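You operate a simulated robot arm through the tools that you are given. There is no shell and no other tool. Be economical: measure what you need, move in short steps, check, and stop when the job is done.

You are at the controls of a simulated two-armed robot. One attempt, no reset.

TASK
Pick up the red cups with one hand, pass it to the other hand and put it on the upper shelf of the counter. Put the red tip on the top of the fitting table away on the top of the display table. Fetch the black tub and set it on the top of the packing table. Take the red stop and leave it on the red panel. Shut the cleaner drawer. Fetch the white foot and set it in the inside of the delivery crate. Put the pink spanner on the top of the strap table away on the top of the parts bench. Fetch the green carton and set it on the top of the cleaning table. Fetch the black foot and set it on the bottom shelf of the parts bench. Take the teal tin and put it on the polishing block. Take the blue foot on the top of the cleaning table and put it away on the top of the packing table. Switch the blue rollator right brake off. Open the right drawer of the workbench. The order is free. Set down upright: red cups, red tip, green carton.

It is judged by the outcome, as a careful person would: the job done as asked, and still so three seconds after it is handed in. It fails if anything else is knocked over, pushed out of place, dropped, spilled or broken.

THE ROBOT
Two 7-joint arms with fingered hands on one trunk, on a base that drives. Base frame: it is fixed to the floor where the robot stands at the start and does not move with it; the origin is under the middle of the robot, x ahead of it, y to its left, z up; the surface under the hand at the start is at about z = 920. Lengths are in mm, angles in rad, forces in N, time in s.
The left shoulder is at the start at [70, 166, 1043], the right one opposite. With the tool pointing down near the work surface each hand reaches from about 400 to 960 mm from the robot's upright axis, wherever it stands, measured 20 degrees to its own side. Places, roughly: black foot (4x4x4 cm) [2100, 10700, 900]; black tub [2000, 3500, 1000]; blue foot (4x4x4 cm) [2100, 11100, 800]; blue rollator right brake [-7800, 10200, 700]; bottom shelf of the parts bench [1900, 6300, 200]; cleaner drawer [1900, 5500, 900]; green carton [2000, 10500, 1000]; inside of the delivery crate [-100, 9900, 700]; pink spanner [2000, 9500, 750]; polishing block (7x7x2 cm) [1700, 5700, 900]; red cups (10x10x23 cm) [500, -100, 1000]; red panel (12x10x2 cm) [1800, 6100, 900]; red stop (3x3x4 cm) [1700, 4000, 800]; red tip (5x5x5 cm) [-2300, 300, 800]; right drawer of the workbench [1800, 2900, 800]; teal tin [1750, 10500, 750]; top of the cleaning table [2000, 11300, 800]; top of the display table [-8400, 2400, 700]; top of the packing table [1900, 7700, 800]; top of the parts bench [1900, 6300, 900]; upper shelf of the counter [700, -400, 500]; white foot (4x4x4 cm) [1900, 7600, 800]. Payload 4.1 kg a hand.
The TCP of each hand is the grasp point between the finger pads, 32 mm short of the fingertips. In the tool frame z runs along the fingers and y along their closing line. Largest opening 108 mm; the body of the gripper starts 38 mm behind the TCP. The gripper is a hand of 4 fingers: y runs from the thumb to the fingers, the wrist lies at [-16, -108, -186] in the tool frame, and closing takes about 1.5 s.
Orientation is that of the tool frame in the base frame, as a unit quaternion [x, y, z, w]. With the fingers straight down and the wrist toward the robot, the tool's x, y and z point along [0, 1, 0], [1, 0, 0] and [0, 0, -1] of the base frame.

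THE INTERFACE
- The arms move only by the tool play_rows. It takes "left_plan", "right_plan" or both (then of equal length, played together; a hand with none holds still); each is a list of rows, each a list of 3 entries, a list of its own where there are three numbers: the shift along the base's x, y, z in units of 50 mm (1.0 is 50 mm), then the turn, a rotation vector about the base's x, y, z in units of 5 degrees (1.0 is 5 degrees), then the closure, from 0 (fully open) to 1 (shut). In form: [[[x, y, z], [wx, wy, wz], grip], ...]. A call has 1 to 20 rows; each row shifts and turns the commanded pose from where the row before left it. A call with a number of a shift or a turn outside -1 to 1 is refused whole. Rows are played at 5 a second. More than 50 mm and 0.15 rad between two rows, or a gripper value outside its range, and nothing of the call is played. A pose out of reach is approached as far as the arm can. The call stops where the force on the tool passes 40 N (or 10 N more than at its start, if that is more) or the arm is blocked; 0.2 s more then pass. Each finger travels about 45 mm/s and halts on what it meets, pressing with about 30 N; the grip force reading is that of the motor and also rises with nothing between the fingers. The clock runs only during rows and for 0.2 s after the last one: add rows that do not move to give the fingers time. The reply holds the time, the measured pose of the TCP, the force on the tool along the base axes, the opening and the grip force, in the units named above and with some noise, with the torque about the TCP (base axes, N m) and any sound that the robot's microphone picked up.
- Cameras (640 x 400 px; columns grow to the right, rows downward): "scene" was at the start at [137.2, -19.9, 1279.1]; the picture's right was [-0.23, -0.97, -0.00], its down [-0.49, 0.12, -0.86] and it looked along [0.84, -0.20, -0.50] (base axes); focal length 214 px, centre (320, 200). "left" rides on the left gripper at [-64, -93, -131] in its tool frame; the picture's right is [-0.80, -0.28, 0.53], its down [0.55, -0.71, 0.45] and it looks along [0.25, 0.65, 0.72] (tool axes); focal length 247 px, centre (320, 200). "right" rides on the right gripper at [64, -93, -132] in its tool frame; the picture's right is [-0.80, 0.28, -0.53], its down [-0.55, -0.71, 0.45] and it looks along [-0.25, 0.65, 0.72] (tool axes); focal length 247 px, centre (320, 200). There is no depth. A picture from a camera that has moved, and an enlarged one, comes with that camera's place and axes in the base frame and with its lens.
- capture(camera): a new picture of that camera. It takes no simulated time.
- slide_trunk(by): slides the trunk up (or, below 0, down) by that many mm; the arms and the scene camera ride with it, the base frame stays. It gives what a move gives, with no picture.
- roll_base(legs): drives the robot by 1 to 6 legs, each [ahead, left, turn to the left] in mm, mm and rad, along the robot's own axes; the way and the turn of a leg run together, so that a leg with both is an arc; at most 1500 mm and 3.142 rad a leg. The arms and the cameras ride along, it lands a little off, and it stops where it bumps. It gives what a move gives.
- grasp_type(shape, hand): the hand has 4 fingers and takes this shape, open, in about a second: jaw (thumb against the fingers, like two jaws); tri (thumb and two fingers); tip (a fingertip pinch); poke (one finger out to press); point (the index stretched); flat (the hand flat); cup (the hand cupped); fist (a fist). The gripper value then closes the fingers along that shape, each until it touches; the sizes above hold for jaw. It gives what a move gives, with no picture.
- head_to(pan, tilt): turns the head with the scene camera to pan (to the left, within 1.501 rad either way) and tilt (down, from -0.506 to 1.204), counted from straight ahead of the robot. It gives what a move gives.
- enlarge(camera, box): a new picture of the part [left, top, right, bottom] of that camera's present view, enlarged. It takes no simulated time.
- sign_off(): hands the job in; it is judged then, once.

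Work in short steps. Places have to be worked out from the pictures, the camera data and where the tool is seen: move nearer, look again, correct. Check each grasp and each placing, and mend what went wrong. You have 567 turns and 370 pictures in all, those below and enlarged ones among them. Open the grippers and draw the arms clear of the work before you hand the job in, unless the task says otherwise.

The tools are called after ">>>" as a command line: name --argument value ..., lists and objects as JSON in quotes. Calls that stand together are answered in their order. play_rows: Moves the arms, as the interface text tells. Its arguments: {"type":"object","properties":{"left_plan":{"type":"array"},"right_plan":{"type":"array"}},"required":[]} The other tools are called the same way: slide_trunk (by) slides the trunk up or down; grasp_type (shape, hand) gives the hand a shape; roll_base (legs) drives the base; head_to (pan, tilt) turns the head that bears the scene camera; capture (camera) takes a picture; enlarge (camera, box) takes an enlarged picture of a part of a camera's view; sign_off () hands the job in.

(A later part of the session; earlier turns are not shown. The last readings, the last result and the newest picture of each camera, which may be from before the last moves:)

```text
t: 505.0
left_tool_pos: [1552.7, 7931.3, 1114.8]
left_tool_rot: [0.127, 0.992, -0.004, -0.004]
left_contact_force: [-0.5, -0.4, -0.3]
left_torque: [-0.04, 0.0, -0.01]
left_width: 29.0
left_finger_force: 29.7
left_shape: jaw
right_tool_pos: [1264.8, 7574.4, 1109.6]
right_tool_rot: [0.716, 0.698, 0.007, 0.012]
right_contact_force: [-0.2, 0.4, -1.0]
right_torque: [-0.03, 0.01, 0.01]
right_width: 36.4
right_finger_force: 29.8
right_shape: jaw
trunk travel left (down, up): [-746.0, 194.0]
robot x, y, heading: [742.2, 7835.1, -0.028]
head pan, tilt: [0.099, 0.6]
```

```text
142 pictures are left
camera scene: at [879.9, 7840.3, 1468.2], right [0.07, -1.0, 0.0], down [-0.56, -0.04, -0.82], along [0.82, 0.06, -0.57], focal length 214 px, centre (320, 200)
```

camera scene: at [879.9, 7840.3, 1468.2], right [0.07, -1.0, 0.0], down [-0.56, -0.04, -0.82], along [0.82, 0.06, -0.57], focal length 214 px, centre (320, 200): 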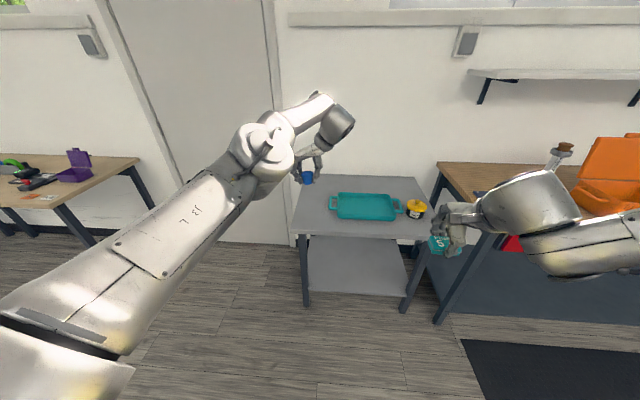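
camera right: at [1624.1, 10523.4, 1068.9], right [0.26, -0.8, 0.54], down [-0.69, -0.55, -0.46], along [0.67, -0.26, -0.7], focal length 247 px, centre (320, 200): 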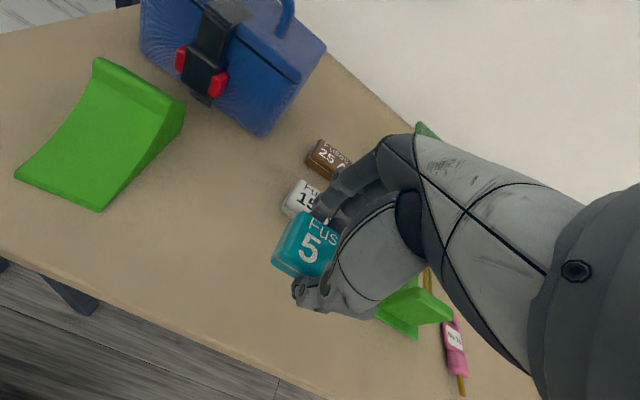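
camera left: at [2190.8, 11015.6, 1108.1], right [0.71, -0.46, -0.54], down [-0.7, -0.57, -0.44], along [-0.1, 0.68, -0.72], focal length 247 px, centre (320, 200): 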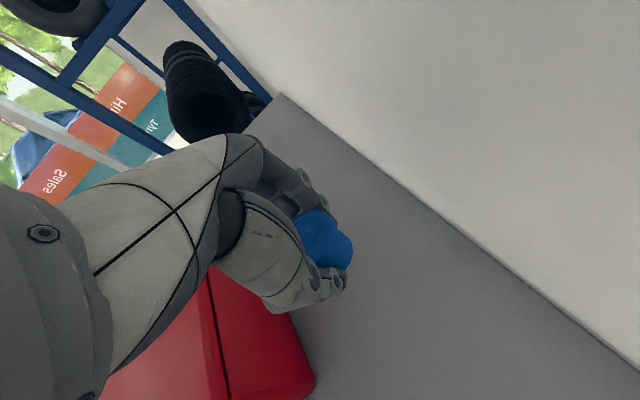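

I square the heading and move ahead so the foot is over the free left strip of the packing table (≈(1785, 7940)).

>>> roll_base --legs '[[0, 0, 0.026], [235, -12, 0]]'

>>> slide_trunk --by -250

>>> capture --camera "scene"

>>> capture --camera "left"

```text
t: 507.1
left_tool_pos: [1787.2, 7940.4, 1115.7]
left_tool_rot: [0.114, 0.993, -0.003, -0.004]
left_contact_force: [0.7, 0.2, -0.7]
left_torque: [-0.02, 0.02, 0.02]
left_width: 28.7
left_finger_force: 30.2
left_shape: jaw
right_tool_pos: [1510.1, 7576.9, 1110.2]
right_tool_rot: [0.708, 0.706, 0.009, 0.012]
right_contact_force: [-0.5, -0.6, -1.4]
right_torque: [0.0, -0.01, -0.01]
right_width: 36.5
right_finger_force: 30.4
right_shape: jaw
trunk travel left (down, up): [-746.0, 194.0]
robot x, y, heading: [981.1, 7821.7, 0.002]
head pan, tilt: [0.099, 0.6]
```

```text
t: 509.7
left_tool_pos: [1789.2, 7940.5, 864.7]
left_tool_rot: [0.114, 0.993, -0.004, -0.004]
left_contact_force: [0.6, -0.1, -0.6]
left_torque: [0.0, -0.01, 0.0]
left_width: 29.1
left_finger_force: 30.3
left_shape: jaw
right_tool_pos: [1510.1, 7576.1, 861.4]
right_tool_rot: [0.708, 0.706, 0.009, 0.012]
right_contact_force: [0.4, 0.0, -0.9]
right_torque: [-0.01, -0.02, 0.02]
right_width: 36.4
right_finger_force: 29.8
right_shape: jaw
trunk travel left (down, up): [-496.0, 444.0]
robot x, y, heading: [981.0, 7821.7, -0.003]
head pan, tilt: [0.099, 0.6]
```

```text
141 pictures are left
camera scene: at [1118.8, 7832.0, 1218.2], right [0.1, -0.99, 0.0], down [-0.56, -0.06, -0.82], along [0.82, 0.08, -0.57], focal length 214 px, centre (320, 200)
```

scene: 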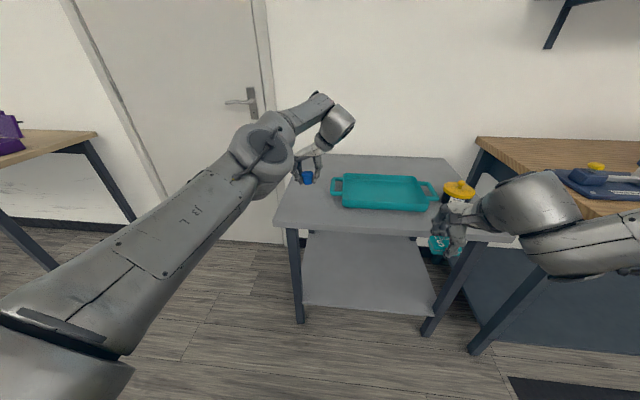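

```text
140 pictures are left
camera left: at [1831.2, 7836.5, 997.6], right [0.71, -0.46, -0.54], down [-0.7, -0.57, -0.44], along [-0.1, 0.68, -0.72], focal length 247 px, centre (320, 200)
```

left: 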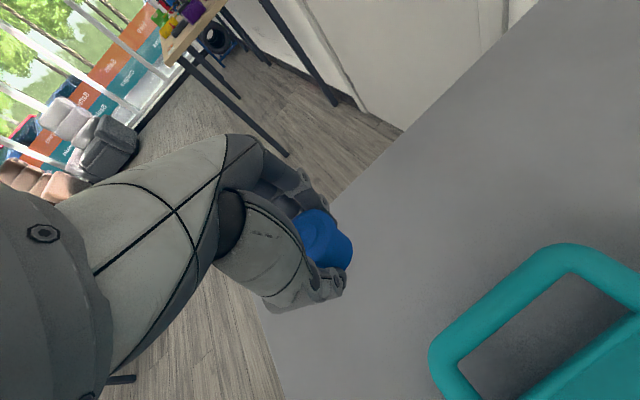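

The landing spot is free. I lower with the arm until contact and release.

>>> play_rows --left_plan '[[[0, 0, -0.6], [0, 0, 0], 1], [[0, 0, -0.3], [0, 0, 0], 1], [[0, 0, -0.15], [0, 0, 0], 1], [[0, 0, -0.1], [0, 0, 0], 1], [[0, 0, -0.08], [0, 0, 0], 1], [[0, 0, -0.08], [0, 0, 0], 1], [[0, 0, -0.08], [0, 0, 0], 1]]'

```text
t: 511.3
left_tool_pos: [1787.5, 7940.6, 795.4]
left_tool_rot: [0.114, 0.993, -0.004, -0.004]
left_contact_force: [-0.4, 0.2, -1.0]
left_torque: [0.03, -0.01, 0.02]
left_width: 28.9
left_finger_force: 30.2
left_shape: jaw
right_tool_pos: [1509.7, 7576.5, 859.3]
right_tool_rot: [0.708, 0.706, 0.007, 0.012]
right_contact_force: [0.1, -1.3, -0.4]
right_torque: [0.01, 0.0, 0.01]
right_width: 36.7
right_finger_force: 29.9
right_shape: jaw
trunk travel left (down, up): [-496.0, 444.0]
robot x, y, heading: [981.2, 7823.6, 0.002]
head pan, tilt: [0.099, 0.6]
```

>>> play_rows --left_plan '[[[0, 0, -0.08], [0, 0, 0], 1], [[0, 0, -0.08], [0, 0, 0], 1], [[0, 0, -0.08], [0, 0, 0], 1], [[0, 0, -0.08], [0, 0, 0], 1], [[0, 0, -0.08], [0, 0, 0], 1]]'

>>> capture --camera "left"

```text
t: 512.1
left_tool_pos: [1789.1, 7942.3, 794.7]
left_tool_rot: [0.114, 0.993, -0.003, 0.004]
left_contact_force: [-6.5, -2.3, 21.0]
left_torque: [0.01, 0.16, 0.08]
left_width: 30.6
left_finger_force: 30.3
left_shape: jaw
right_tool_pos: [1508.5, 7575.7, 861.9]
right_tool_rot: [0.707, 0.707, 0.01, 0.012]
right_contact_force: [-0.1, -0.4, -0.6]
right_torque: [0.0, 0.01, -0.01]
right_width: 36.4
right_finger_force: 30.2
right_shape: jaw
trunk travel left (down, up): [-496.0, 444.0]
robot x, y, heading: [981.2, 7821.0, 0.001]
head pan, tilt: [0.099, 0.6]
stopped in row 4 (left hand): the force on the tool passed its limit at 44 N (the readings are from after the stop); the commanded pose is now the measured one
```

```text
139 pictures are left
camera left: at [1829.7, 7837.0, 926.3], right [0.72, -0.46, -0.53], down [-0.69, -0.57, -0.45], along [-0.09, 0.68, -0.72], focal length 247 px, centre (320, 200)
```

left: 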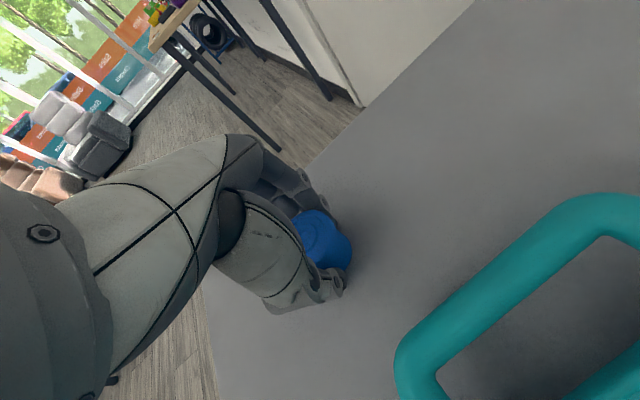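

Contact on the table. I open and rise, then check.

>>> play_rows --left_plan '[[[0, 0, 0.05], [0, 0, 0], 0.9], [[0, 0, 0], [0, 0, 0], 0.7], [[0, 0, 0], [0, 0, 0], 0.5], [[0, 0, 0], [0, 0, 0], 0.45], [[0, 0, 0], [0, 0, 0], 0.45], [[0, 0, 0.4], [0, 0, 0], 0.45], [[0, 0, 0.8], [0, 0, 0], 0.45], [[0, 0, 0.8], [0, 0, 0], 0.45], [[0, 0, 0.8], [0, 0, 0], 0.45]]'

>>> capture --camera "left"

```text
t: 514.1
left_tool_pos: [1789.6, 7940.9, 931.3]
left_tool_rot: [0.115, 0.993, -0.003, 0.002]
left_contact_force: [-0.7, -0.7, -0.2]
left_torque: [0.0, 0.0, 0.02]
left_width: 59.0
left_finger_force: 0.1
left_shape: jaw
right_tool_pos: [1510.1, 7575.5, 859.7]
right_tool_rot: [0.708, 0.706, 0.009, 0.011]
right_contact_force: [1.0, 0.1, -0.8]
right_torque: [0.0, 0.01, 0.02]
right_width: 36.4
right_finger_force: 30.5
right_shape: jaw
trunk travel left (down, up): [-496.0, 444.0]
robot x, y, heading: [978.7, 7823.3, -0.002]
head pan, tilt: [0.099, 0.6]
```

```text
138 pictures are left
camera left: at [1829.8, 7836.8, 1064.2], right [0.71, -0.46, -0.53], down [-0.69, -0.57, -0.45], along [-0.09, 0.68, -0.72], focal length 247 px, centre (320, 200)
```

left: 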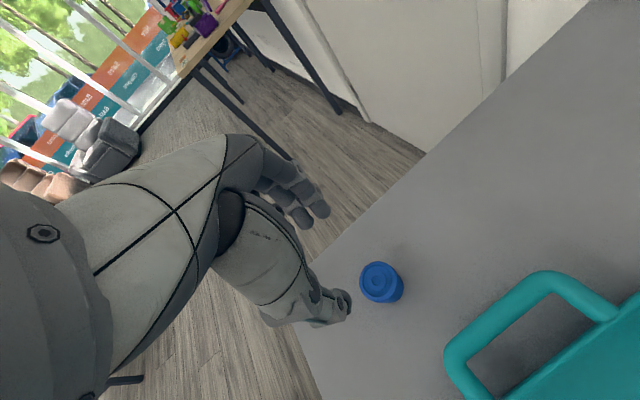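

The blue foot stands on the packing table. Now I carry the tin to the parts bench.

>>> slide_trunk --by 230

>>> roll_base --legs '[[-150, 0, 0], [0, -1000, 0], [0, -880, 0]]'

>>> head_to --pan -0.25 --tilt 0.65

>>> capture --camera "scene"

```text
t: 516.6
left_tool_pos: [1789.6, 7941.5, 1160.0]
left_tool_rot: [0.114, 0.993, -0.004, 0.001]
left_contact_force: [-0.1, 0.1, 0.3]
left_torque: [0.02, 0.02, -0.01]
left_width: 59.0
left_finger_force: 0.1
left_shape: jaw
right_tool_pos: [1511.0, 7575.5, 1088.8]
right_tool_rot: [0.708, 0.706, 0.008, 0.012]
right_contact_force: [0.8, 0.3, -0.1]
right_torque: [-0.01, 0.02, -0.01]
right_width: 36.4
right_finger_force: 30.3
right_shape: jaw
trunk travel left (down, up): [-726.0, 214.0]
robot x, y, heading: [983.2, 7819.1, -0.003]
head pan, tilt: [0.099, 0.6]
```

```text
t: 527.0
left_tool_pos: [1651.0, 6065.6, 1159.9]
left_tool_rot: [0.11, 0.994, -0.004, 0.001]
left_contact_force: [0.6, 0.4, 0.0]
left_torque: [-0.02, 0.03, -0.02]
left_width: 58.8
left_finger_force: 0.1
left_shape: jaw
right_tool_pos: [1376.4, 5698.0, 1089.4]
right_tool_rot: [0.703, 0.711, 0.008, 0.011]
right_contact_force: [0.3, -0.2, 0.0]
right_torque: [0.01, 0.03, -0.01]
right_width: 36.6
right_finger_force: 30.1
right_shape: jaw
trunk travel left (down, up): [-726.0, 214.0]
robot x, y, heading: [844.7, 5936.9, 0.021]
head pan, tilt: [0.099, 0.6]
```

```text
t: 527.8
left_tool_pos: [1652.3, 6065.7, 1159.4]
left_tool_rot: [0.108, 0.994, -0.003, 0.001]
left_contact_force: [-0.1, -0.4, -0.1]
left_torque: [-0.02, 0.0, 0.01]
left_width: 59.1
left_finger_force: 0.0
left_shape: jaw
right_tool_pos: [1376.2, 5696.9, 1089.2]
right_tool_rot: [0.704, 0.71, 0.008, 0.012]
right_contact_force: [1.3, -0.3, -1.4]
right_torque: [0.0, 0.02, 0.01]
right_width: 36.5
right_finger_force: 30.0
right_shape: jaw
trunk travel left (down, up): [-726.0, 214.0]
robot x, y, heading: [845.9, 5936.0, 0.01]
head pan, tilt: [-0.25, 0.649]
```

```text
137 pictures are left
camera scene: at [978.9, 5918.4, 1443.9], right [-0.23, -0.97, 0.0], down [-0.59, 0.14, -0.8], along [0.77, -0.19, -0.6], focal length 214 px, centre (320, 200)
```

scene: 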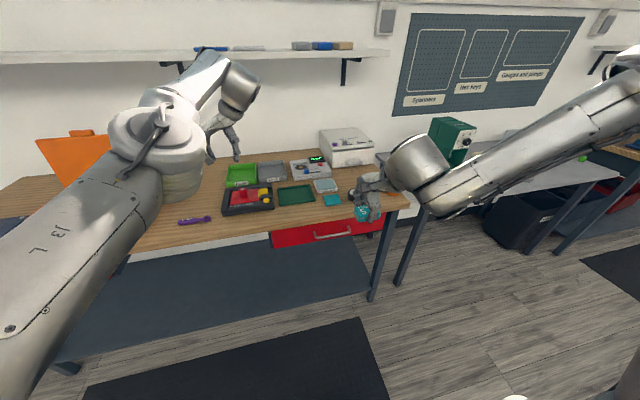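

The teal block is at about (1653, 5701). I drive forward 278 mm and look closely.

>>> roll_base --legs '[[0, 0, -0.012], [275, 0, 0]]'

>>> capture --camera "right"

>>> enlarge --camera "scene" --box '[260, 180, 460, 300]'

```text
t: 530.1
left_tool_pos: [1929.0, 6058.1, 1160.7]
left_tool_rot: [0.114, 0.993, -0.003, 0.002]
left_contact_force: [-1.0, -0.3, -0.1]
left_torque: [0.01, 0.0, 0.0]
left_width: 59.0
left_finger_force: 0.1
left_shape: jaw
right_tool_pos: [1651.4, 5693.2, 1090.6]
right_tool_rot: [0.707, 0.707, 0.008, 0.012]
right_contact_force: [0.3, -0.3, -1.8]
right_torque: [0.02, 0.06, 0.03]
right_width: 36.7
right_finger_force: 29.7
right_shape: jaw
trunk travel left (down, up): [-726.0, 214.0]
robot x, y, heading: [1123.4, 5939.6, 0.001]
head pan, tilt: [-0.25, 0.649]
```

```text
136 pictures are left
camera right: at [1553.8, 5758.7, 1218.4], right [0.27, -0.79, 0.54], down [-0.69, -0.55, -0.46], along [0.67, -0.25, -0.7], focal length 247 px, centre (320, 200)
```

right: 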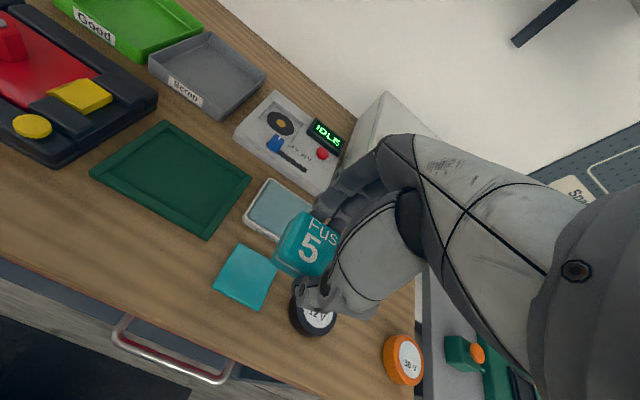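

```text
3.20 times, centred on (360, 240) of scene
camera zoom: at [1254.5, 5917.4, 1444.1], right [-0.24, -0.97, 0.0], down [-0.59, 0.15, -0.8], along [0.77, -0.19, -0.6], focal length 686 px, centre (192, 72)
```

zoom: 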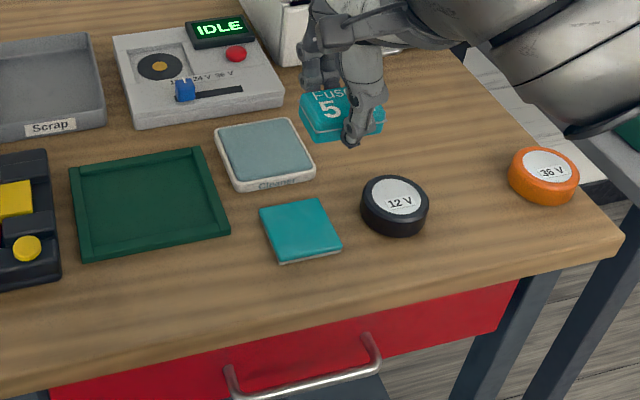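

Block centre ≈ (1678, 5698), top z≈888. I shift the tin over it and lower.

>>> play_rows --right_plan '[[[0.27, 0.07, -0.4], [0, 0, 0], 1], [[0.27, 0.06, -0.6], [0, 0, 0], 1], [[0, 0, -0.8], [0, 0, 0], 1], [[0, 0, -0.8], [0, 0, 0], 1], [[0, 0, -0.2], [0, 0, 0], 1], [[0, 0, 0], [0, 0, 0], 1]]'

>>> capture --camera "right"

>>> enlarge --camera "scene" --box '[260, 180, 460, 300]'

```text
t: 531.5
left_tool_pos: [1930.5, 6058.3, 1159.6]
left_tool_rot: [0.113, 0.994, -0.004, 0.002]
left_contact_force: [-0.7, -0.4, -0.2]
left_torque: [0.03, 0.02, -0.01]
left_width: 59.3
left_finger_force: 0.0
left_shape: jaw
right_tool_pos: [1666.6, 5679.4, 974.6]
right_tool_rot: [0.706, 0.708, 0.009, 0.011]
right_contact_force: [0.5, 0.4, 0.4]
right_torque: [-0.04, 0.01, 0.03]
right_width: 36.3
right_finger_force: 30.4
right_shape: jaw
right hand out of reach, approached as far as the arm can: row 4, 5
trunk travel left (down, up): [-726.0, 214.0]
robot x, y, heading: [1121.9, 5936.1, 0.004]
head pan, tilt: [-0.25, 0.649]
```

```text
134 pictures are left
camera right: at [1569.5, 5745.3, 1102.4], right [0.27, -0.8, 0.54], down [-0.69, -0.55, -0.46], along [0.67, -0.25, -0.7], focal length 247 px, centre (320, 200)
```

right: 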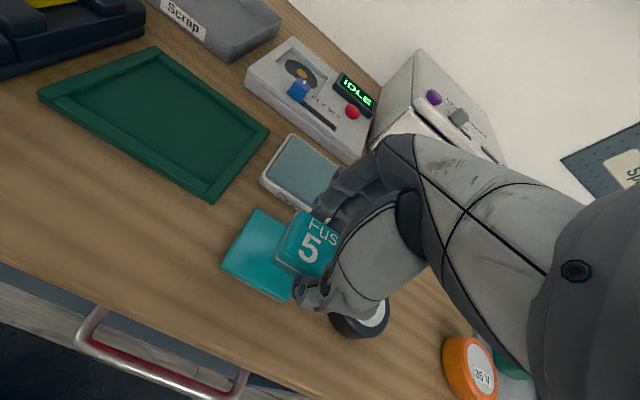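

```text
3.20 times, centred on (360, 240) of scene
camera zoom: at [1255.8, 5917.3, 1443.9], right [-0.24, -0.97, 0.0], down [-0.59, 0.15, -0.8], along [0.77, -0.19, -0.6], focal length 686 px, centre (192, 72)
```

zoom: 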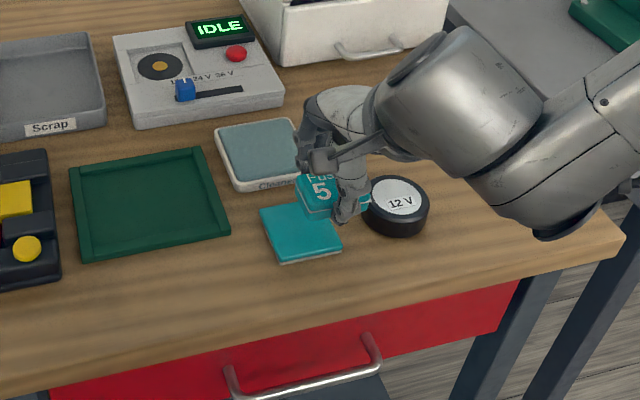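

I correct the drift with the base (10, 22) and lower with the trunk.

>>> roll_base --legs '[[11, 22, 0]]'

>>> slide_trunk --by -40

>>> capture --camera "right"

>>> enlarge --camera "scene" --box '[260, 180, 460, 300]'

```text
t: 532.3
left_tool_pos: [1939.8, 6074.1, 1162.6]
left_tool_rot: [0.114, 0.993, -0.002, 0.002]
left_contact_force: [-0.7, -0.6, -0.2]
left_torque: [0.03, -0.02, -0.01]
left_width: 59.2
left_finger_force: 0.0
left_shape: jaw
right_tool_pos: [1675.3, 5696.5, 975.6]
right_tool_rot: [0.707, 0.707, 0.011, 0.011]
right_contact_force: [0.4, -0.2, 0.2]
right_torque: [0.03, -0.04, -0.02]
right_width: 36.1
right_finger_force: 29.8
right_shape: jaw
trunk travel left (down, up): [-726.0, 214.0]
robot x, y, heading: [1135.4, 5959.5, 0.0]
head pan, tilt: [-0.25, 0.649]
```

```text
t: 533.1
left_tool_pos: [1940.0, 6079.1, 1122.2]
left_tool_rot: [0.114, 0.993, -0.004, 0.001]
left_contact_force: [-0.2, 0.8, 1.1]
left_torque: [0.01, -0.01, 0.03]
left_width: 59.3
left_finger_force: 0.0
left_shape: jaw
right_tool_pos: [1676.1, 5700.7, 934.0]
right_tool_rot: [0.707, 0.707, 0.008, 0.012]
right_contact_force: [-0.2, 0.3, -0.5]
right_torque: [0.01, 0.03, 0.0]
right_width: 36.6
right_finger_force: 29.7
right_shape: jaw
trunk travel left (down, up): [-686.0, 254.0]
robot x, y, heading: [1134.1, 5955.2, -0.003]
head pan, tilt: [-0.25, 0.649]
```

```text
132 pictures are left
camera right: at [1580.0, 5766.8, 1062.8], right [0.27, -0.8, 0.54], down [-0.69, -0.55, -0.46], along [0.67, -0.25, -0.7], focal length 247 px, centre (320, 200)
```

right: 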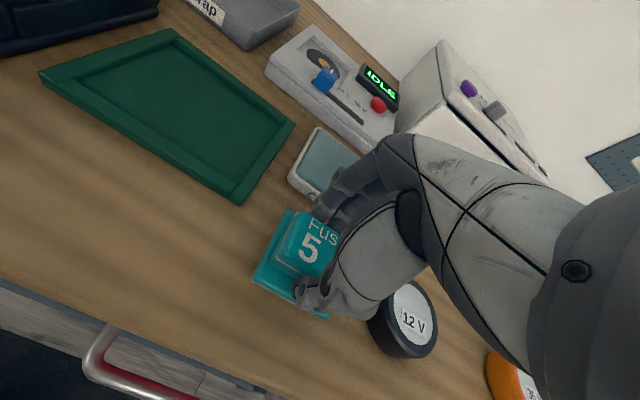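

```text
3.20 times, centred on (360, 240) of scene
camera zoom: at [1266.3, 5939.6, 1403.9], right [-0.25, -0.97, 0.0], down [-0.59, 0.15, -0.8], along [0.77, -0.2, -0.6], focal length 686 px, centre (192, 72)
```

zoom: 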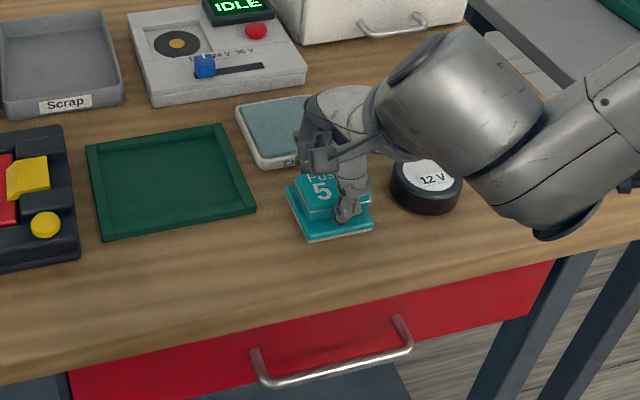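

Aligned over the block. I creep down to contact.

>>> play_rows --right_plan '[[[0, 0, -0.08], [0, 0, 0], 1], [[0, 0, -0.08], [0, 0, 0], 1], [[0, 0, -0.08], [0, 0, 0], 1], [[0, 0, -0.08], [0, 0, 0], 1], [[0, 0, -0.08], [0, 0, 0], 1]]'

>>> capture --camera "right"

```text
t: 534.3
left_tool_pos: [1939.7, 6079.4, 1121.5]
left_tool_rot: [0.114, 0.993, -0.004, 0.002]
left_contact_force: [-0.3, -0.8, -0.4]
left_torque: [0.0, -0.02, 0.05]
left_width: 59.3
left_finger_force: 0.0
left_shape: jaw
right_tool_pos: [1671.9, 5693.4, 927.5]
right_tool_rot: [0.706, 0.708, 0.01, 0.012]
right_contact_force: [2.4, 2.4, 11.8]
right_torque: [0.02, 0.01, -0.03]
right_width: 36.9
right_finger_force: 30.0
right_shape: jaw
right hand out of reach, approached as far as the arm can: row 2, 3, 5
trunk travel left (down, up): [-686.0, 254.0]
robot x, y, heading: [1135.1, 5956.1, 0.002]
head pan, tilt: [-0.25, 0.649]
```

```text
130 pictures are left
camera right: at [1575.2, 5758.6, 1054.9], right [0.27, -0.8, 0.54], down [-0.69, -0.55, -0.47], along [0.67, -0.25, -0.7], focal length 247 px, centre (320, 200)
```

right: 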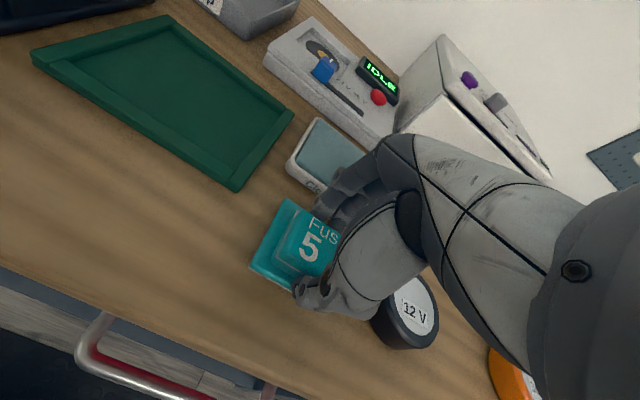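

Contact (12 N), but the tin sits about 10 mm off to the right. I lift slightly, shift the base 11 mm left, and lower again.

>>> slide_trunk --by 8

>>> roll_base --legs '[[4, 12, 0]]'

>>> slide_trunk --by -8

>>> capture --camera "right"

```text
t: 534.9
left_tool_pos: [1940.5, 6079.1, 1127.2]
left_tool_rot: [0.114, 0.993, -0.004, 0.002]
left_contact_force: [-0.4, 0.4, -0.3]
left_torque: [0.01, -0.02, -0.01]
left_width: 59.1
left_finger_force: 0.0
left_shape: jaw
right_tool_pos: [1671.0, 5691.5, 933.4]
right_tool_rot: [0.707, 0.707, 0.008, 0.011]
right_contact_force: [-0.3, -0.8, -0.9]
right_torque: [-0.01, 0.01, 0.02]
right_width: 36.9
right_finger_force: 29.8
right_shape: jaw
trunk travel left (down, up): [-694.0, 246.0]
robot x, y, heading: [1131.6, 5955.1, -0.0]
head pan, tilt: [-0.25, 0.649]
```

```text
t: 535.6
left_tool_pos: [1944.3, 6086.0, 1128.5]
left_tool_rot: [0.115, 0.993, -0.003, 0.001]
left_contact_force: [-0.4, -0.1, -0.1]
left_torque: [0.0, -0.01, 0.02]
left_width: 59.2
left_finger_force: 0.0
left_shape: jaw
right_tool_pos: [1675.0, 5701.8, 932.8]
right_tool_rot: [0.707, 0.707, 0.008, 0.011]
right_contact_force: [0.2, -1.0, -0.1]
right_torque: [0.04, 0.02, 0.04]
right_width: 36.8
right_finger_force: 30.2
right_shape: jaw
trunk travel left (down, up): [-694.0, 246.0]
robot x, y, heading: [1135.5, 5972.8, 0.002]
head pan, tilt: [-0.25, 0.649]
```

```text
t: 536.2
left_tool_pos: [1943.5, 6088.9, 1121.7]
left_tool_rot: [0.114, 0.993, -0.004, 0.002]
left_contact_force: [-0.8, 0.1, -0.6]
left_torque: [-0.03, 0.01, -0.02]
left_width: 59.1
left_finger_force: 0.0
left_shape: jaw
right_tool_pos: [1675.4, 5704.3, 927.4]
right_tool_rot: [0.707, 0.707, 0.01, 0.012]
right_contact_force: [-2.2, -1.0, 17.8]
right_torque: [-0.07, 0.33, 0.03]
right_width: 36.9
right_finger_force: 30.3
right_shape: jaw
trunk travel left (down, up): [-686.0, 254.0]
robot x, y, heading: [1138.5, 5970.4, 0.002]
head pan, tilt: [-0.25, 0.649]
```

```text
129 pictures are left
camera right: at [1578.6, 5769.7, 1055.0], right [0.27, -0.8, 0.54], down [-0.69, -0.55, -0.47], along [0.67, -0.25, -0.7], focal length 247 px, centre (320, 200)
```

right: 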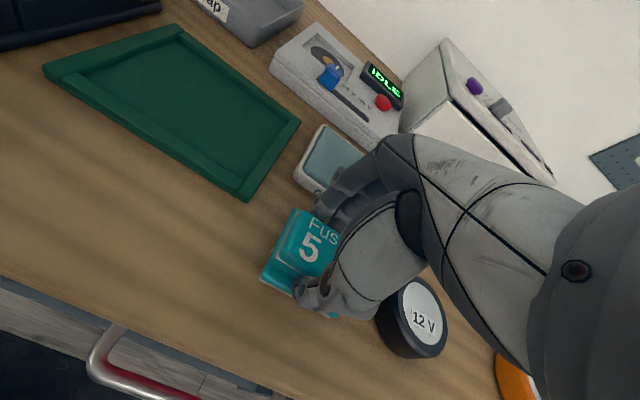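

Now centred on the block. I open moderately and rise.

>>> play_rows --right_plan '[[[0, 0, 0], [0, 0, 0], 0.62], [[0, 0, 0], [0, 0, 0], 0.55], [[0, 0, 0], [0, 0, 0], 0.53], [[0, 0, 0], [0, 0, 0], 0.53], [[0, 0, 0.4], [0, 0, 0], 0.53], [[0, 0, 0.8], [0, 0, 0], 0.53], [[0, 0, 0.8], [0, 0, 0], 0.53], [[0, 0, 0.8], [0, 0, 0], 0.53]]'

>>> enlarge --camera "scene" --box '[260, 180, 460, 300]'

>>> capture --camera "right"

```text
t: 538.0
left_tool_pos: [1943.3, 6090.4, 1120.4]
left_tool_rot: [0.114, 0.994, -0.003, 0.002]
left_contact_force: [-0.6, 1.1, -0.3]
left_torque: [-0.01, 0.0, -0.01]
left_width: 58.9
left_finger_force: 0.0
left_shape: jaw
right_tool_pos: [1673.8, 5702.2, 1067.5]
right_tool_rot: [0.707, 0.707, 0.009, 0.011]
right_contact_force: [-0.7, 0.6, 0.6]
right_torque: [0.04, -0.02, 0.01]
right_width: 50.4
right_finger_force: 0.0
right_shape: jaw
trunk travel left (down, up): [-686.0, 254.0]
robot x, y, heading: [1135.0, 5969.3, -0.0]
head pan, tilt: [-0.25, 0.649]
```

```text
3.20 times, centred on (360, 240) of scene
camera zoom: at [1268.9, 5951.4, 1404.0], right [-0.25, -0.97, 0.0], down [-0.59, 0.15, -0.8], along [0.77, -0.2, -0.6], focal length 686 px, centre (192, 72)
```

zoom: 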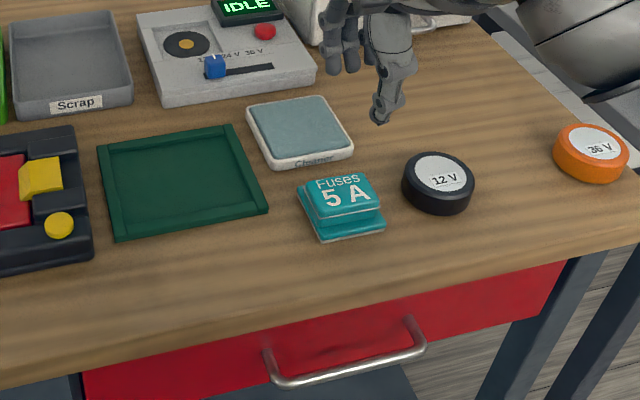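

```text
127 pictures are left
camera right: at [1577.2, 5768.5, 1195.2], right [0.27, -0.8, 0.54], down [-0.69, -0.55, -0.46], along [0.67, -0.25, -0.7], focal length 247 px, centre (320, 200)
```

right: 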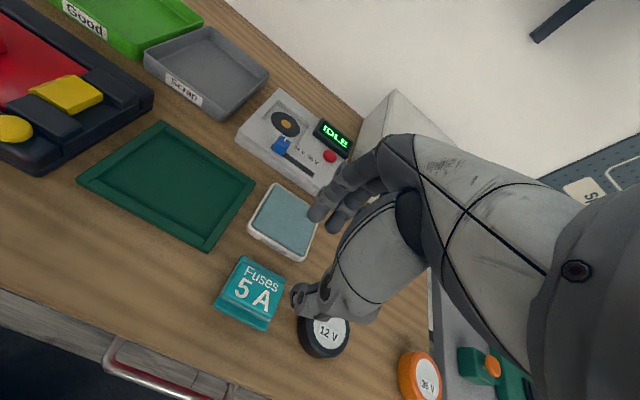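

The tin sits on the polishing block. I go back for the pink spanner and the black foot.

>>> roll_base --legs '[[-290, 0, 0], [0, 1280, 0], [0, 1280, 0], [0, 1280, 0]]'

>>> head_to --pan -0.2 --tilt 0.55

>>> capture --camera "scene"

```text
t: 558.1
left_tool_pos: [1609.8, 9941.7, 1119.8]
left_tool_rot: [0.105, 0.994, -0.003, 0.001]
left_contact_force: [-0.5, -0.3, 0.8]
left_torque: [0.01, -0.01, 0.0]
left_width: 59.0
left_finger_force: 0.0
left_shape: jaw
right_tool_pos: [1348.5, 9550.3, 1065.9]
right_tool_rot: [0.701, 0.713, 0.009, 0.012]
right_contact_force: [0.5, 0.3, 0.3]
right_torque: [-0.01, 0.01, 0.03]
right_width: 50.7
right_finger_force: 0.0
right_shape: jaw
trunk travel left (down, up): [-686.0, 254.0]
robot x, y, heading: [801.3, 9810.0, 0.022]
head pan, tilt: [-0.25, 0.649]
```

```text
t: 558.8
left_tool_pos: [1610.5, 9941.6, 1120.3]
left_tool_rot: [0.106, 0.994, -0.003, 0.001]
left_contact_force: [0.2, 0.4, -0.2]
left_torque: [0.0, 0.0, -0.01]
left_width: 59.3
left_finger_force: 0.0
left_shape: jaw
right_tool_pos: [1348.1, 9548.9, 1065.3]
right_tool_rot: [0.701, 0.713, 0.01, 0.011]
right_contact_force: [0.3, 0.2, 0.4]
right_torque: [-0.02, -0.02, 0.0]
right_width: 50.8
right_finger_force: 0.0
right_shape: jaw
trunk travel left (down, up): [-686.0, 254.0]
robot x, y, heading: [807.3, 9808.1, 0.018]
head pan, tilt: [-0.201, 0.55]
```

```text
126 pictures are left
camera scene: at [942.6, 9795.1, 1412.7], right [-0.18, -0.98, 0.0], down [-0.51, 0.09, -0.85], along [0.84, -0.15, -0.52], focal length 214 px, centre (320, 200)
```

scene: 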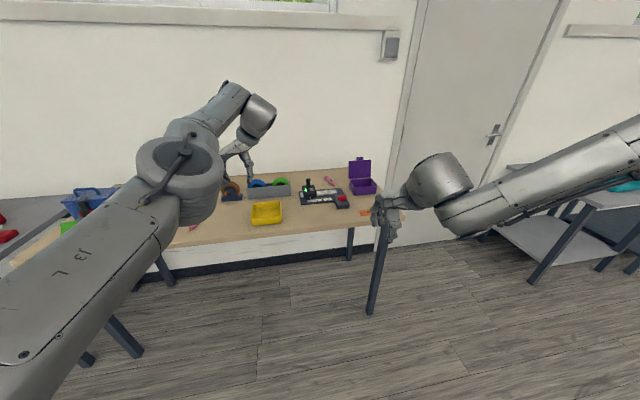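

The pink spanner lies near (2064, 9534). I drive closer for a detailed look.

>>> roll_base --legs '[[0, 0, -0.018], [470, 0, 0]]'

>>> head_to --pan -0.3 --tilt 0.6

>>> enlarge --camera "scene" --box '[200, 120, 440, 270]'

>>> capture --camera "right"

```text
t: 562.0
left_tool_pos: [2085.3, 9932.5, 1120.1]
left_tool_rot: [0.113, 0.994, -0.003, 0.002]
left_contact_force: [-0.2, 0.0, -0.4]
left_torque: [0.01, 0.02, -0.01]
left_width: 58.9
left_finger_force: 0.1
left_shape: jaw
right_tool_pos: [1818.0, 9542.6, 1066.7]
right_tool_rot: [0.706, 0.708, 0.009, 0.011]
right_contact_force: [0.4, 0.2, -0.9]
right_torque: [-0.04, 0.0, 0.01]
right_width: 50.8
right_finger_force: 0.0
right_shape: jaw
trunk travel left (down, up): [-686.0, 254.0]
robot x, y, heading: [1278.7, 9813.4, 0.001]
head pan, tilt: [-0.201, 0.55]
```

```text
t: 562.6
left_tool_pos: [2085.7, 9932.2, 1118.8]
left_tool_rot: [0.112, 0.994, -0.004, 0.001]
left_contact_force: [0.1, -0.1, 0.0]
left_torque: [0.0, -0.02, -0.02]
left_width: 59.0
left_finger_force: 0.1
left_shape: jaw
right_tool_pos: [1819.0, 9543.4, 1065.5]
right_tool_rot: [0.706, 0.709, 0.008, 0.011]
right_contact_force: [-0.3, 0.5, 0.5]
right_torque: [0.02, 0.01, 0.0]
right_width: 50.6
right_finger_force: 0.0
right_shape: jaw
trunk travel left (down, up): [-686.0, 254.0]
robot x, y, heading: [1275.9, 9812.5, 0.006]
head pan, tilt: [-0.3, 0.6]
```

```text
2.67 times, centred on (320, 195) of scene
camera zoom: at [1413.1, 9786.2, 1408.1], right [-0.29, -0.96, 0.0], down [-0.54, 0.16, -0.82], along [0.79, -0.24, -0.57], focal length 572 px, centre (320, 213)
```

zoom: 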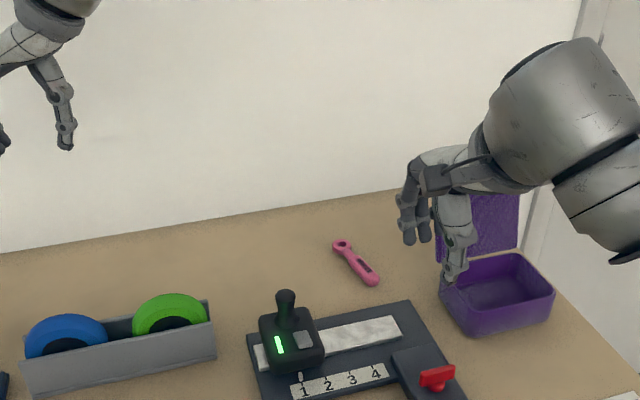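

```text
124 pictures are left
camera right: at [1721.6, 9609.3, 1194.1], right [0.27, -0.8, 0.54], down [-0.69, -0.55, -0.46], along [0.67, -0.25, -0.7], focal length 247 px, centre (320, 200)
```

right: 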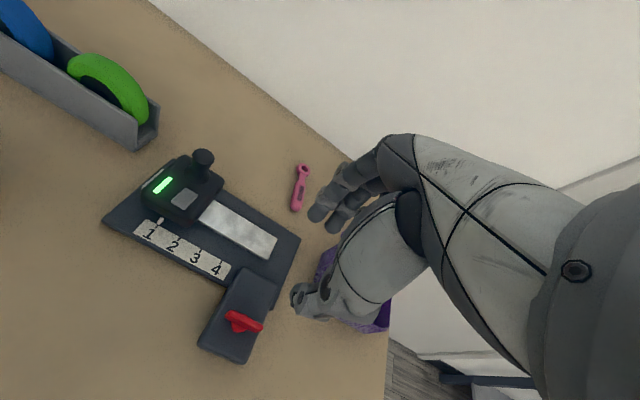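

The spanner lies along x (ring at (2098, 9546), end at (1999, 9526)). I yaw the right hand −78° so it closes across the handle, moving above it.

>>> play_rows --right_plan '[[[0.1, 0, 0], [0, 0, -1], 0.4], [[0.1, 0, 0], [0, 0, -1], 0.4], [[0.1, 0, 0], [0, 0, -1], 0.4], [[0.1, 0, 0], [0, 0, -1], 0.4], [[0.2, 0, 0], [0, 0, -1], 0.4], [[0.2, 0, 0], [0, 0, -1], 0.4], [[0.2, 0, -0.1], [0, 0, -1], 0.4], [[0.3, 0, -0.1], [0, 0, -1], 0.4], [[0.3, 0, -0.1], [0, 0, -1], 0.4], [[0.3, 0, -0.2], [0, 0, -1], 0.4], [[0.3, 0, -0.2], [0, 0, -1], 0.4], [[0.4, 0, -0.2], [0, 0, -1], 0.4], [[0.4, 0, -0.2], [0, 0, -1], 0.4], [[0.4, 0, -0.2], [0, 0, -1], 0.4], [[0.4, -0.1, -0.2], [0, 0, -1], 0.4], [[0.4, -0.1, -0.2], [0, 0, -0.7], 0.4], [[0, 0, 0], [0, 0, 0], 0.4]]'

>>> capture --camera "right"

```text
t: 566.2
left_tool_pos: [2085.3, 9933.6, 1120.7]
left_tool_rot: [0.112, 0.994, -0.004, 0.002]
left_contact_force: [0.1, 0.2, -0.4]
left_torque: [0.01, 0.0, -0.02]
left_width: 59.2
left_finger_force: 0.0
left_shape: jaw
right_tool_pos: [1887.6, 9405.4, 1053.9]
right_tool_rot: [0.995, 0.102, 0.0, 0.013]
right_contact_force: [-0.1, -0.7, 0.9]
right_torque: [0.0, -0.01, -0.01]
right_width: 64.3
right_finger_force: 0.0
right_shape: jaw
right hand out of reach, approached as far as the arm can: row 8, 9, 10, 11, 12, 13, 14, 15, 16
trunk travel left (down, up): [-686.0, 254.0]
robot x, y, heading: [1281.1, 9810.2, 0.007]
head pan, tilt: [-0.3, 0.6]
```

```text
123 pictures are left
camera right: at [1931.2, 9513.0, 1181.9], right [-0.73, -0.42, 0.54], down [-0.68, 0.57, -0.47], along [-0.11, -0.71, -0.7], focal length 247 px, centre (320, 200)
```

right: 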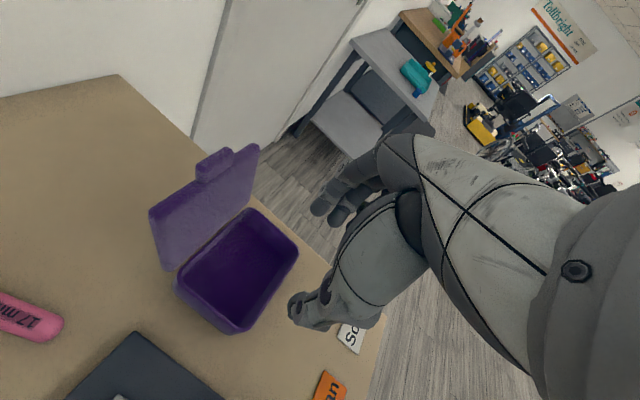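

The yaw is reached but the arm drifted. I now move it back over the spanner at this orientation.

>>> play_rows --right_plan '[[[0.3, 0.8, 0], [0, 0, 0], 0.4], [[0.5, 0.8, 0], [0, 0, 0], 0.4], [[0.7, 0.6, -0.1], [0, 0, 0], 0.4], [[0.8, 0.3, -0.2], [0, 0, 0], 0.4], [[0.8, 0.1, -0.3], [0, 0, 0], 0.4], [[0, 0, 0], [0, 0, 0], 0.4]]'

>>> capture --camera "right"

```text
t: 567.6
left_tool_pos: [2085.4, 9933.6, 1121.7]
left_tool_rot: [0.112, 0.994, -0.004, 0.002]
left_contact_force: [-0.2, 0.0, -0.3]
left_torque: [0.02, 0.0, 0.03]
left_width: 59.0
left_finger_force: 0.0
left_shape: jaw
right_tool_pos: [1887.4, 9421.9, 1077.3]
right_tool_rot: [0.995, 0.102, 0.0, 0.014]
right_contact_force: [-0.8, 0.0, 0.3]
right_torque: [0.02, -0.02, -0.03]
right_width: 64.2
right_finger_force: 0.1
right_shape: jaw
right hand out of reach, approached as far as the arm can: row 1, 2, 3, 4, 5
trunk travel left (down, up): [-686.0, 254.0]
robot x, y, heading: [1279.6, 9808.3, 0.002]
head pan, tilt: [-0.3, 0.6]
```

```text
122 pictures are left
camera right: at [1930.2, 9529.6, 1205.8], right [-0.73, -0.42, 0.54], down [-0.68, 0.57, -0.46], along [-0.11, -0.71, -0.7], focal length 247 px, centre (320, 200)
```

right: 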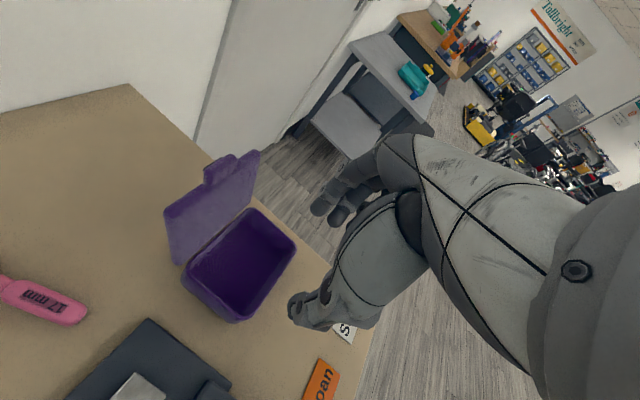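

The right arm is stuck in a poor configuration. I try to free it by going back, up and inward once.

>>> play_rows --right_plan '[[[-0.6, 0, 0.5], [0, 0, 0], 0.4], [[-0.6, 0.3, 0.5], [0, 0, 0.5], 0.4], [[0, 0.6, 0], [0, 0, 0.5], 0.4], [[0, 0.8, 0], [0, 0, 0.5], 0.4], [[0.5, 0.5, 0], [0, 0, 0], 0.4], [[0.8, 0.3, -0.2], [0, 0, 0], 0.4], [[0.8, 0.3, -0.2], [0, 0, 0], 0.4], [[0.8, 0.2, -0.2], [0, 0, 0], 0.4], [[0.8, 0, -0.2], [0, 0, 0], 0.4], [[0, 0, 0], [0, 0, 0], 0.4]]'

```text
t: 569.8
left_tool_pos: [2086.0, 9932.8, 1120.4]
left_tool_rot: [0.113, 0.994, -0.004, 0.001]
left_contact_force: [-0.2, 1.1, -0.2]
left_torque: [-0.01, -0.03, 0.03]
left_width: 59.3
left_finger_force: 0.0
left_shape: jaw
right_tool_pos: [1890.1, 9457.8, 1117.6]
right_tool_rot: [0.986, 0.167, 0.001, 0.013]
right_contact_force: [-0.1, 0.3, -0.3]
right_torque: [-0.03, 0.01, -0.01]
right_width: 64.6
right_finger_force: 0.0
right_shape: jaw
right hand out of reach, approached as far as the arm can: row 5, 6, 7, 8, 9
trunk travel left (down, up): [-686.0, 254.0]
robot x, y, heading: [1279.6, 9811.8, 0.006]
head pan, tilt: [-0.3, 0.6]
```

I use the left hand instead, which is already well configured: I shift the base right so the left hand is above the spanner.

>>> roll_base --legs '[[-35, -398, 0]]'

>>> play_rows --left_plan '[[[0, 0, -0.4], [0, 0, 1], 0.5], [[0, 0, -0.4], [0, 0, 1], 0.5], [[0, 0, -0.4], [0, 0, 1], 0.5], [[0, 0, -0.4], [0, 0, 1], 0.5], [[0, 0, -0.4], [0, 0, 1], 0.5], [[0, 0, 0], [0, 0, 0], 0.5]]'

>>> capture --camera "left"

```text
t: 572.3
left_tool_pos: [2053.9, 9535.9, 1120.0]
left_tool_rot: [0.113, 0.994, -0.003, 0.002]
left_contact_force: [-0.5, 0.5, 0.7]
left_torque: [0.01, -0.05, -0.01]
left_width: 59.1
left_finger_force: 0.0
left_shape: jaw
right_tool_pos: [1858.1, 9062.1, 1117.9]
right_tool_rot: [0.986, 0.168, 0.002, 0.013]
right_contact_force: [0.2, 0.2, 0.2]
right_torque: [-0.03, 0.01, 0.0]
right_width: 64.4
right_finger_force: 0.0
right_shape: jaw
trunk travel left (down, up): [-686.0, 254.0]
robot x, y, heading: [1244.2, 9412.6, 0.007]
head pan, tilt: [-0.3, 0.6]
```

```text
t: 573.7
left_tool_pos: [2019.8, 9548.5, 1031.6]
left_tool_rot: [-0.079, 0.997, -0.003, -0.003]
left_contact_force: [0.2, -0.5, 0.0]
left_torque: [0.02, -0.03, 0.0]
left_width: 54.2
left_finger_force: 0.1
left_shape: jaw
left hand out of reach, approached as far as the arm can: row 1, 2, 3, 4, 5
right_tool_pos: [1858.3, 9061.1, 1118.2]
right_tool_rot: [0.986, 0.168, 0.001, 0.012]
right_contact_force: [0.3, -0.2, -0.5]
right_torque: [0.03, -0.02, 0.0]
right_width: 64.5
right_finger_force: 0.0
right_shape: jaw
trunk travel left (down, up): [-686.0, 254.0]
robot x, y, heading: [1247.9, 9417.3, 0.004]
head pan, tilt: [-0.3, 0.6]
```

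```text
121 pictures are left
camera left: at [2098.6, 9467.5, 1163.1], right [0.83, -0.15, -0.54], down [-0.43, -0.79, -0.44], along [-0.35, 0.6, -0.72], focal length 247 px, centre (320, 200)
```

left: 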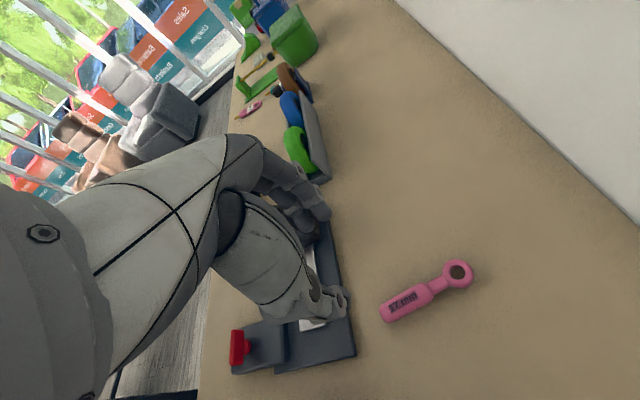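

The spanner's handle is centred near (2040, 9533) with matching angle. I correct with the base and lower with the trunk.

>>> roll_base --legs '[[24, -16, 0]]'

>>> slide_trunk --by -110

>>> capture --camera "left"

```text
t: 574.5
left_tool_pos: [2042.0, 9533.9, 1032.7]
left_tool_rot: [-0.08, 0.997, -0.005, -0.002]
left_contact_force: [-0.2, 0.9, -0.1]
left_torque: [-0.01, -0.03, -0.01]
left_width: 54.2
left_finger_force: 0.1
left_shape: jaw
right_tool_pos: [1878.5, 9047.8, 1120.3]
right_tool_rot: [0.986, 0.168, 0.003, 0.014]
right_contact_force: [-1.0, -0.3, -0.5]
right_torque: [0.01, -0.02, 0.01]
right_width: 64.5
right_finger_force: 0.1
right_shape: jaw
trunk travel left (down, up): [-686.0, 254.0]
robot x, y, heading: [1269.6, 9398.0, 0.004]
head pan, tilt: [-0.3, 0.6]
```

```text
t: 576.0
left_tool_pos: [2042.8, 9534.2, 920.5]
left_tool_rot: [-0.08, 0.997, -0.003, -0.002]
left_contact_force: [-0.3, -0.7, -0.1]
left_torque: [-0.06, 0.04, 0.0]
left_width: 54.4
left_finger_force: 0.1
left_shape: jaw
right_tool_pos: [1880.1, 9045.8, 1007.4]
right_tool_rot: [0.986, 0.168, 0.001, 0.012]
right_contact_force: [0.6, 0.0, 0.4]
right_torque: [-0.01, 0.01, 0.03]
right_width: 64.5
right_finger_force: 0.1
right_shape: jaw
trunk travel left (down, up): [-576.0, 364.0]
robot x, y, heading: [1267.9, 9400.2, 0.011]
head pan, tilt: [-0.3, 0.6]
```

```text
120 pictures are left
camera left: at [2122.8, 9453.5, 1053.3], right [0.83, -0.15, -0.54], down [-0.43, -0.79, -0.44], along [-0.35, 0.6, -0.72], focal length 247 px, centre (320, 200)
```

left: 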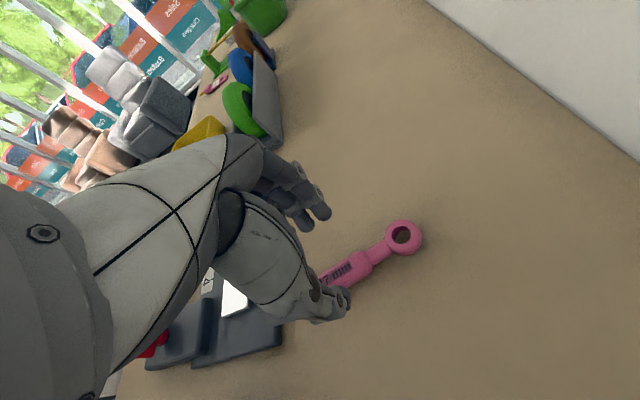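

The hand's axis meets the spanner's middle. I descend to the table and close.

>>> slide_trunk --by -38

>>> play_rows --left_plan '[[[0, 0, -0.1], [0, 0, 0], 0.5], [[0, 0, -0.1], [0, 0, 0], 0.5], [[0, 0, -0.08], [0, 0, 0], 0.5]]'

>>> capture --camera "left"

```text
t: 576.8
left_tool_pos: [2043.7, 9534.3, 882.9]
left_tool_rot: [-0.08, 0.997, -0.004, -0.003]
left_contact_force: [-0.4, -0.2, 0.0]
left_torque: [0.01, -0.01, 0.01]
left_width: 54.3
left_finger_force: 0.0
left_shape: jaw
right_tool_pos: [1880.6, 9047.1, 970.5]
right_tool_rot: [0.986, 0.169, 0.001, 0.013]
right_contact_force: [-0.4, -0.2, 0.7]
right_torque: [0.02, 0.01, 0.0]
right_width: 64.3
right_finger_force: 0.0
right_shape: jaw
trunk travel left (down, up): [-538.0, 402.0]
robot x, y, heading: [1270.6, 9396.3, 0.008]
head pan, tilt: [-0.3, 0.6]
```

```text
t: 577.6
left_tool_pos: [2043.0, 9534.8, 873.8]
left_tool_rot: [-0.081, 0.997, -0.001, 0.0]
left_contact_force: [3.3, 2.3, 20.0]
left_torque: [0.66, -0.14, -0.12]
left_width: 54.7
left_finger_force: 0.0
left_shape: jaw
right_tool_pos: [1880.8, 9047.3, 971.6]
right_tool_rot: [0.986, 0.168, 0.002, 0.013]
right_contact_force: [0.9, 0.0, 0.2]
right_torque: [0.0, -0.01, -0.04]
right_width: 64.5
right_finger_force: 0.1
right_shape: jaw
trunk travel left (down, up): [-538.0, 402.0]
robot x, y, heading: [1269.2, 9394.7, 0.01]
head pan, tilt: [-0.3, 0.6]
```

```text
119 pictures are left
camera left: at [2121.5, 9452.9, 1005.5], right [0.83, -0.15, -0.53], down [-0.43, -0.79, -0.44], along [-0.35, 0.6, -0.72], focal length 247 px, centre (320, 200)
```

left: 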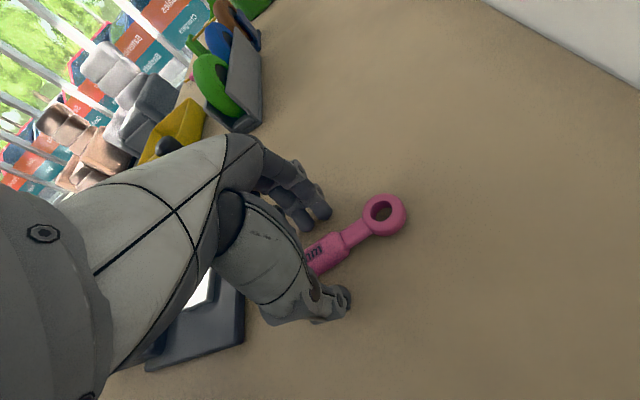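

Fingertips touch the table on both sides of the handle. I close while rising 1–2 mm, then lift.

>>> play_rows --left_plan '[[[0, 0, 0.04], [0, 0, 0], 0.65], [[0, 0, 0], [0, 0, 0], 0.8], [[0, 0, 0], [0, 0, 0], 1], [[0, 0, 0], [0, 0, 0], 1], [[0, 0, 0], [0, 0, 0], 1], [[0, 0, 0.4], [0, 0, 0], 1], [[0, 0, 0.7], [0, 0, 0], 1], [[0, 0, 0.7], [0, 0, 0], 1]]'

>>> capture --camera "left"

```text
t: 579.4
left_tool_pos: [2038.2, 9533.1, 961.6]
left_tool_rot: [-0.079, 0.997, -0.002, -0.003]
left_contact_force: [0.0, 0.3, -1.1]
left_torque: [0.01, -0.03, 0.02]
left_width: 26.1
left_finger_force: 30.3
left_shape: jaw
left hand out of reach, approached as far as the arm can: row 8
right_tool_pos: [1881.1, 9045.0, 970.7]
right_tool_rot: [0.986, 0.167, 0.002, 0.013]
right_contact_force: [0.0, -0.7, 0.4]
right_torque: [-0.01, -0.03, 0.02]
right_width: 64.5
right_finger_force: 0.1
right_shape: jaw
trunk travel left (down, up): [-538.0, 402.0]
robot x, y, heading: [1272.2, 9399.1, 0.012]
head pan, tilt: [-0.3, 0.6]
```

```text
118 pictures are left
camera left: at [2117.8, 9452.6, 1093.4], right [0.83, -0.16, -0.54], down [-0.43, -0.79, -0.44], along [-0.35, 0.6, -0.72], focal length 247 px, centre (320, 200)
```

left: 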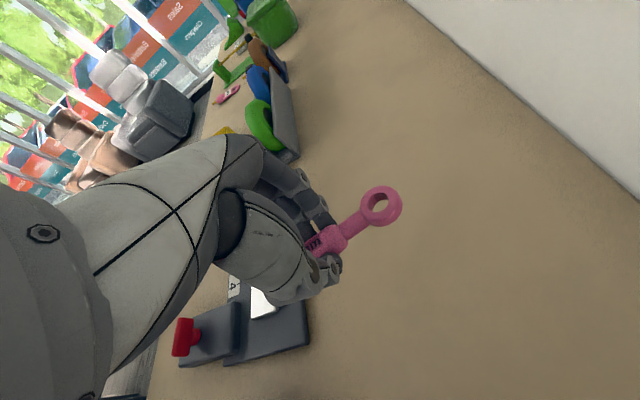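

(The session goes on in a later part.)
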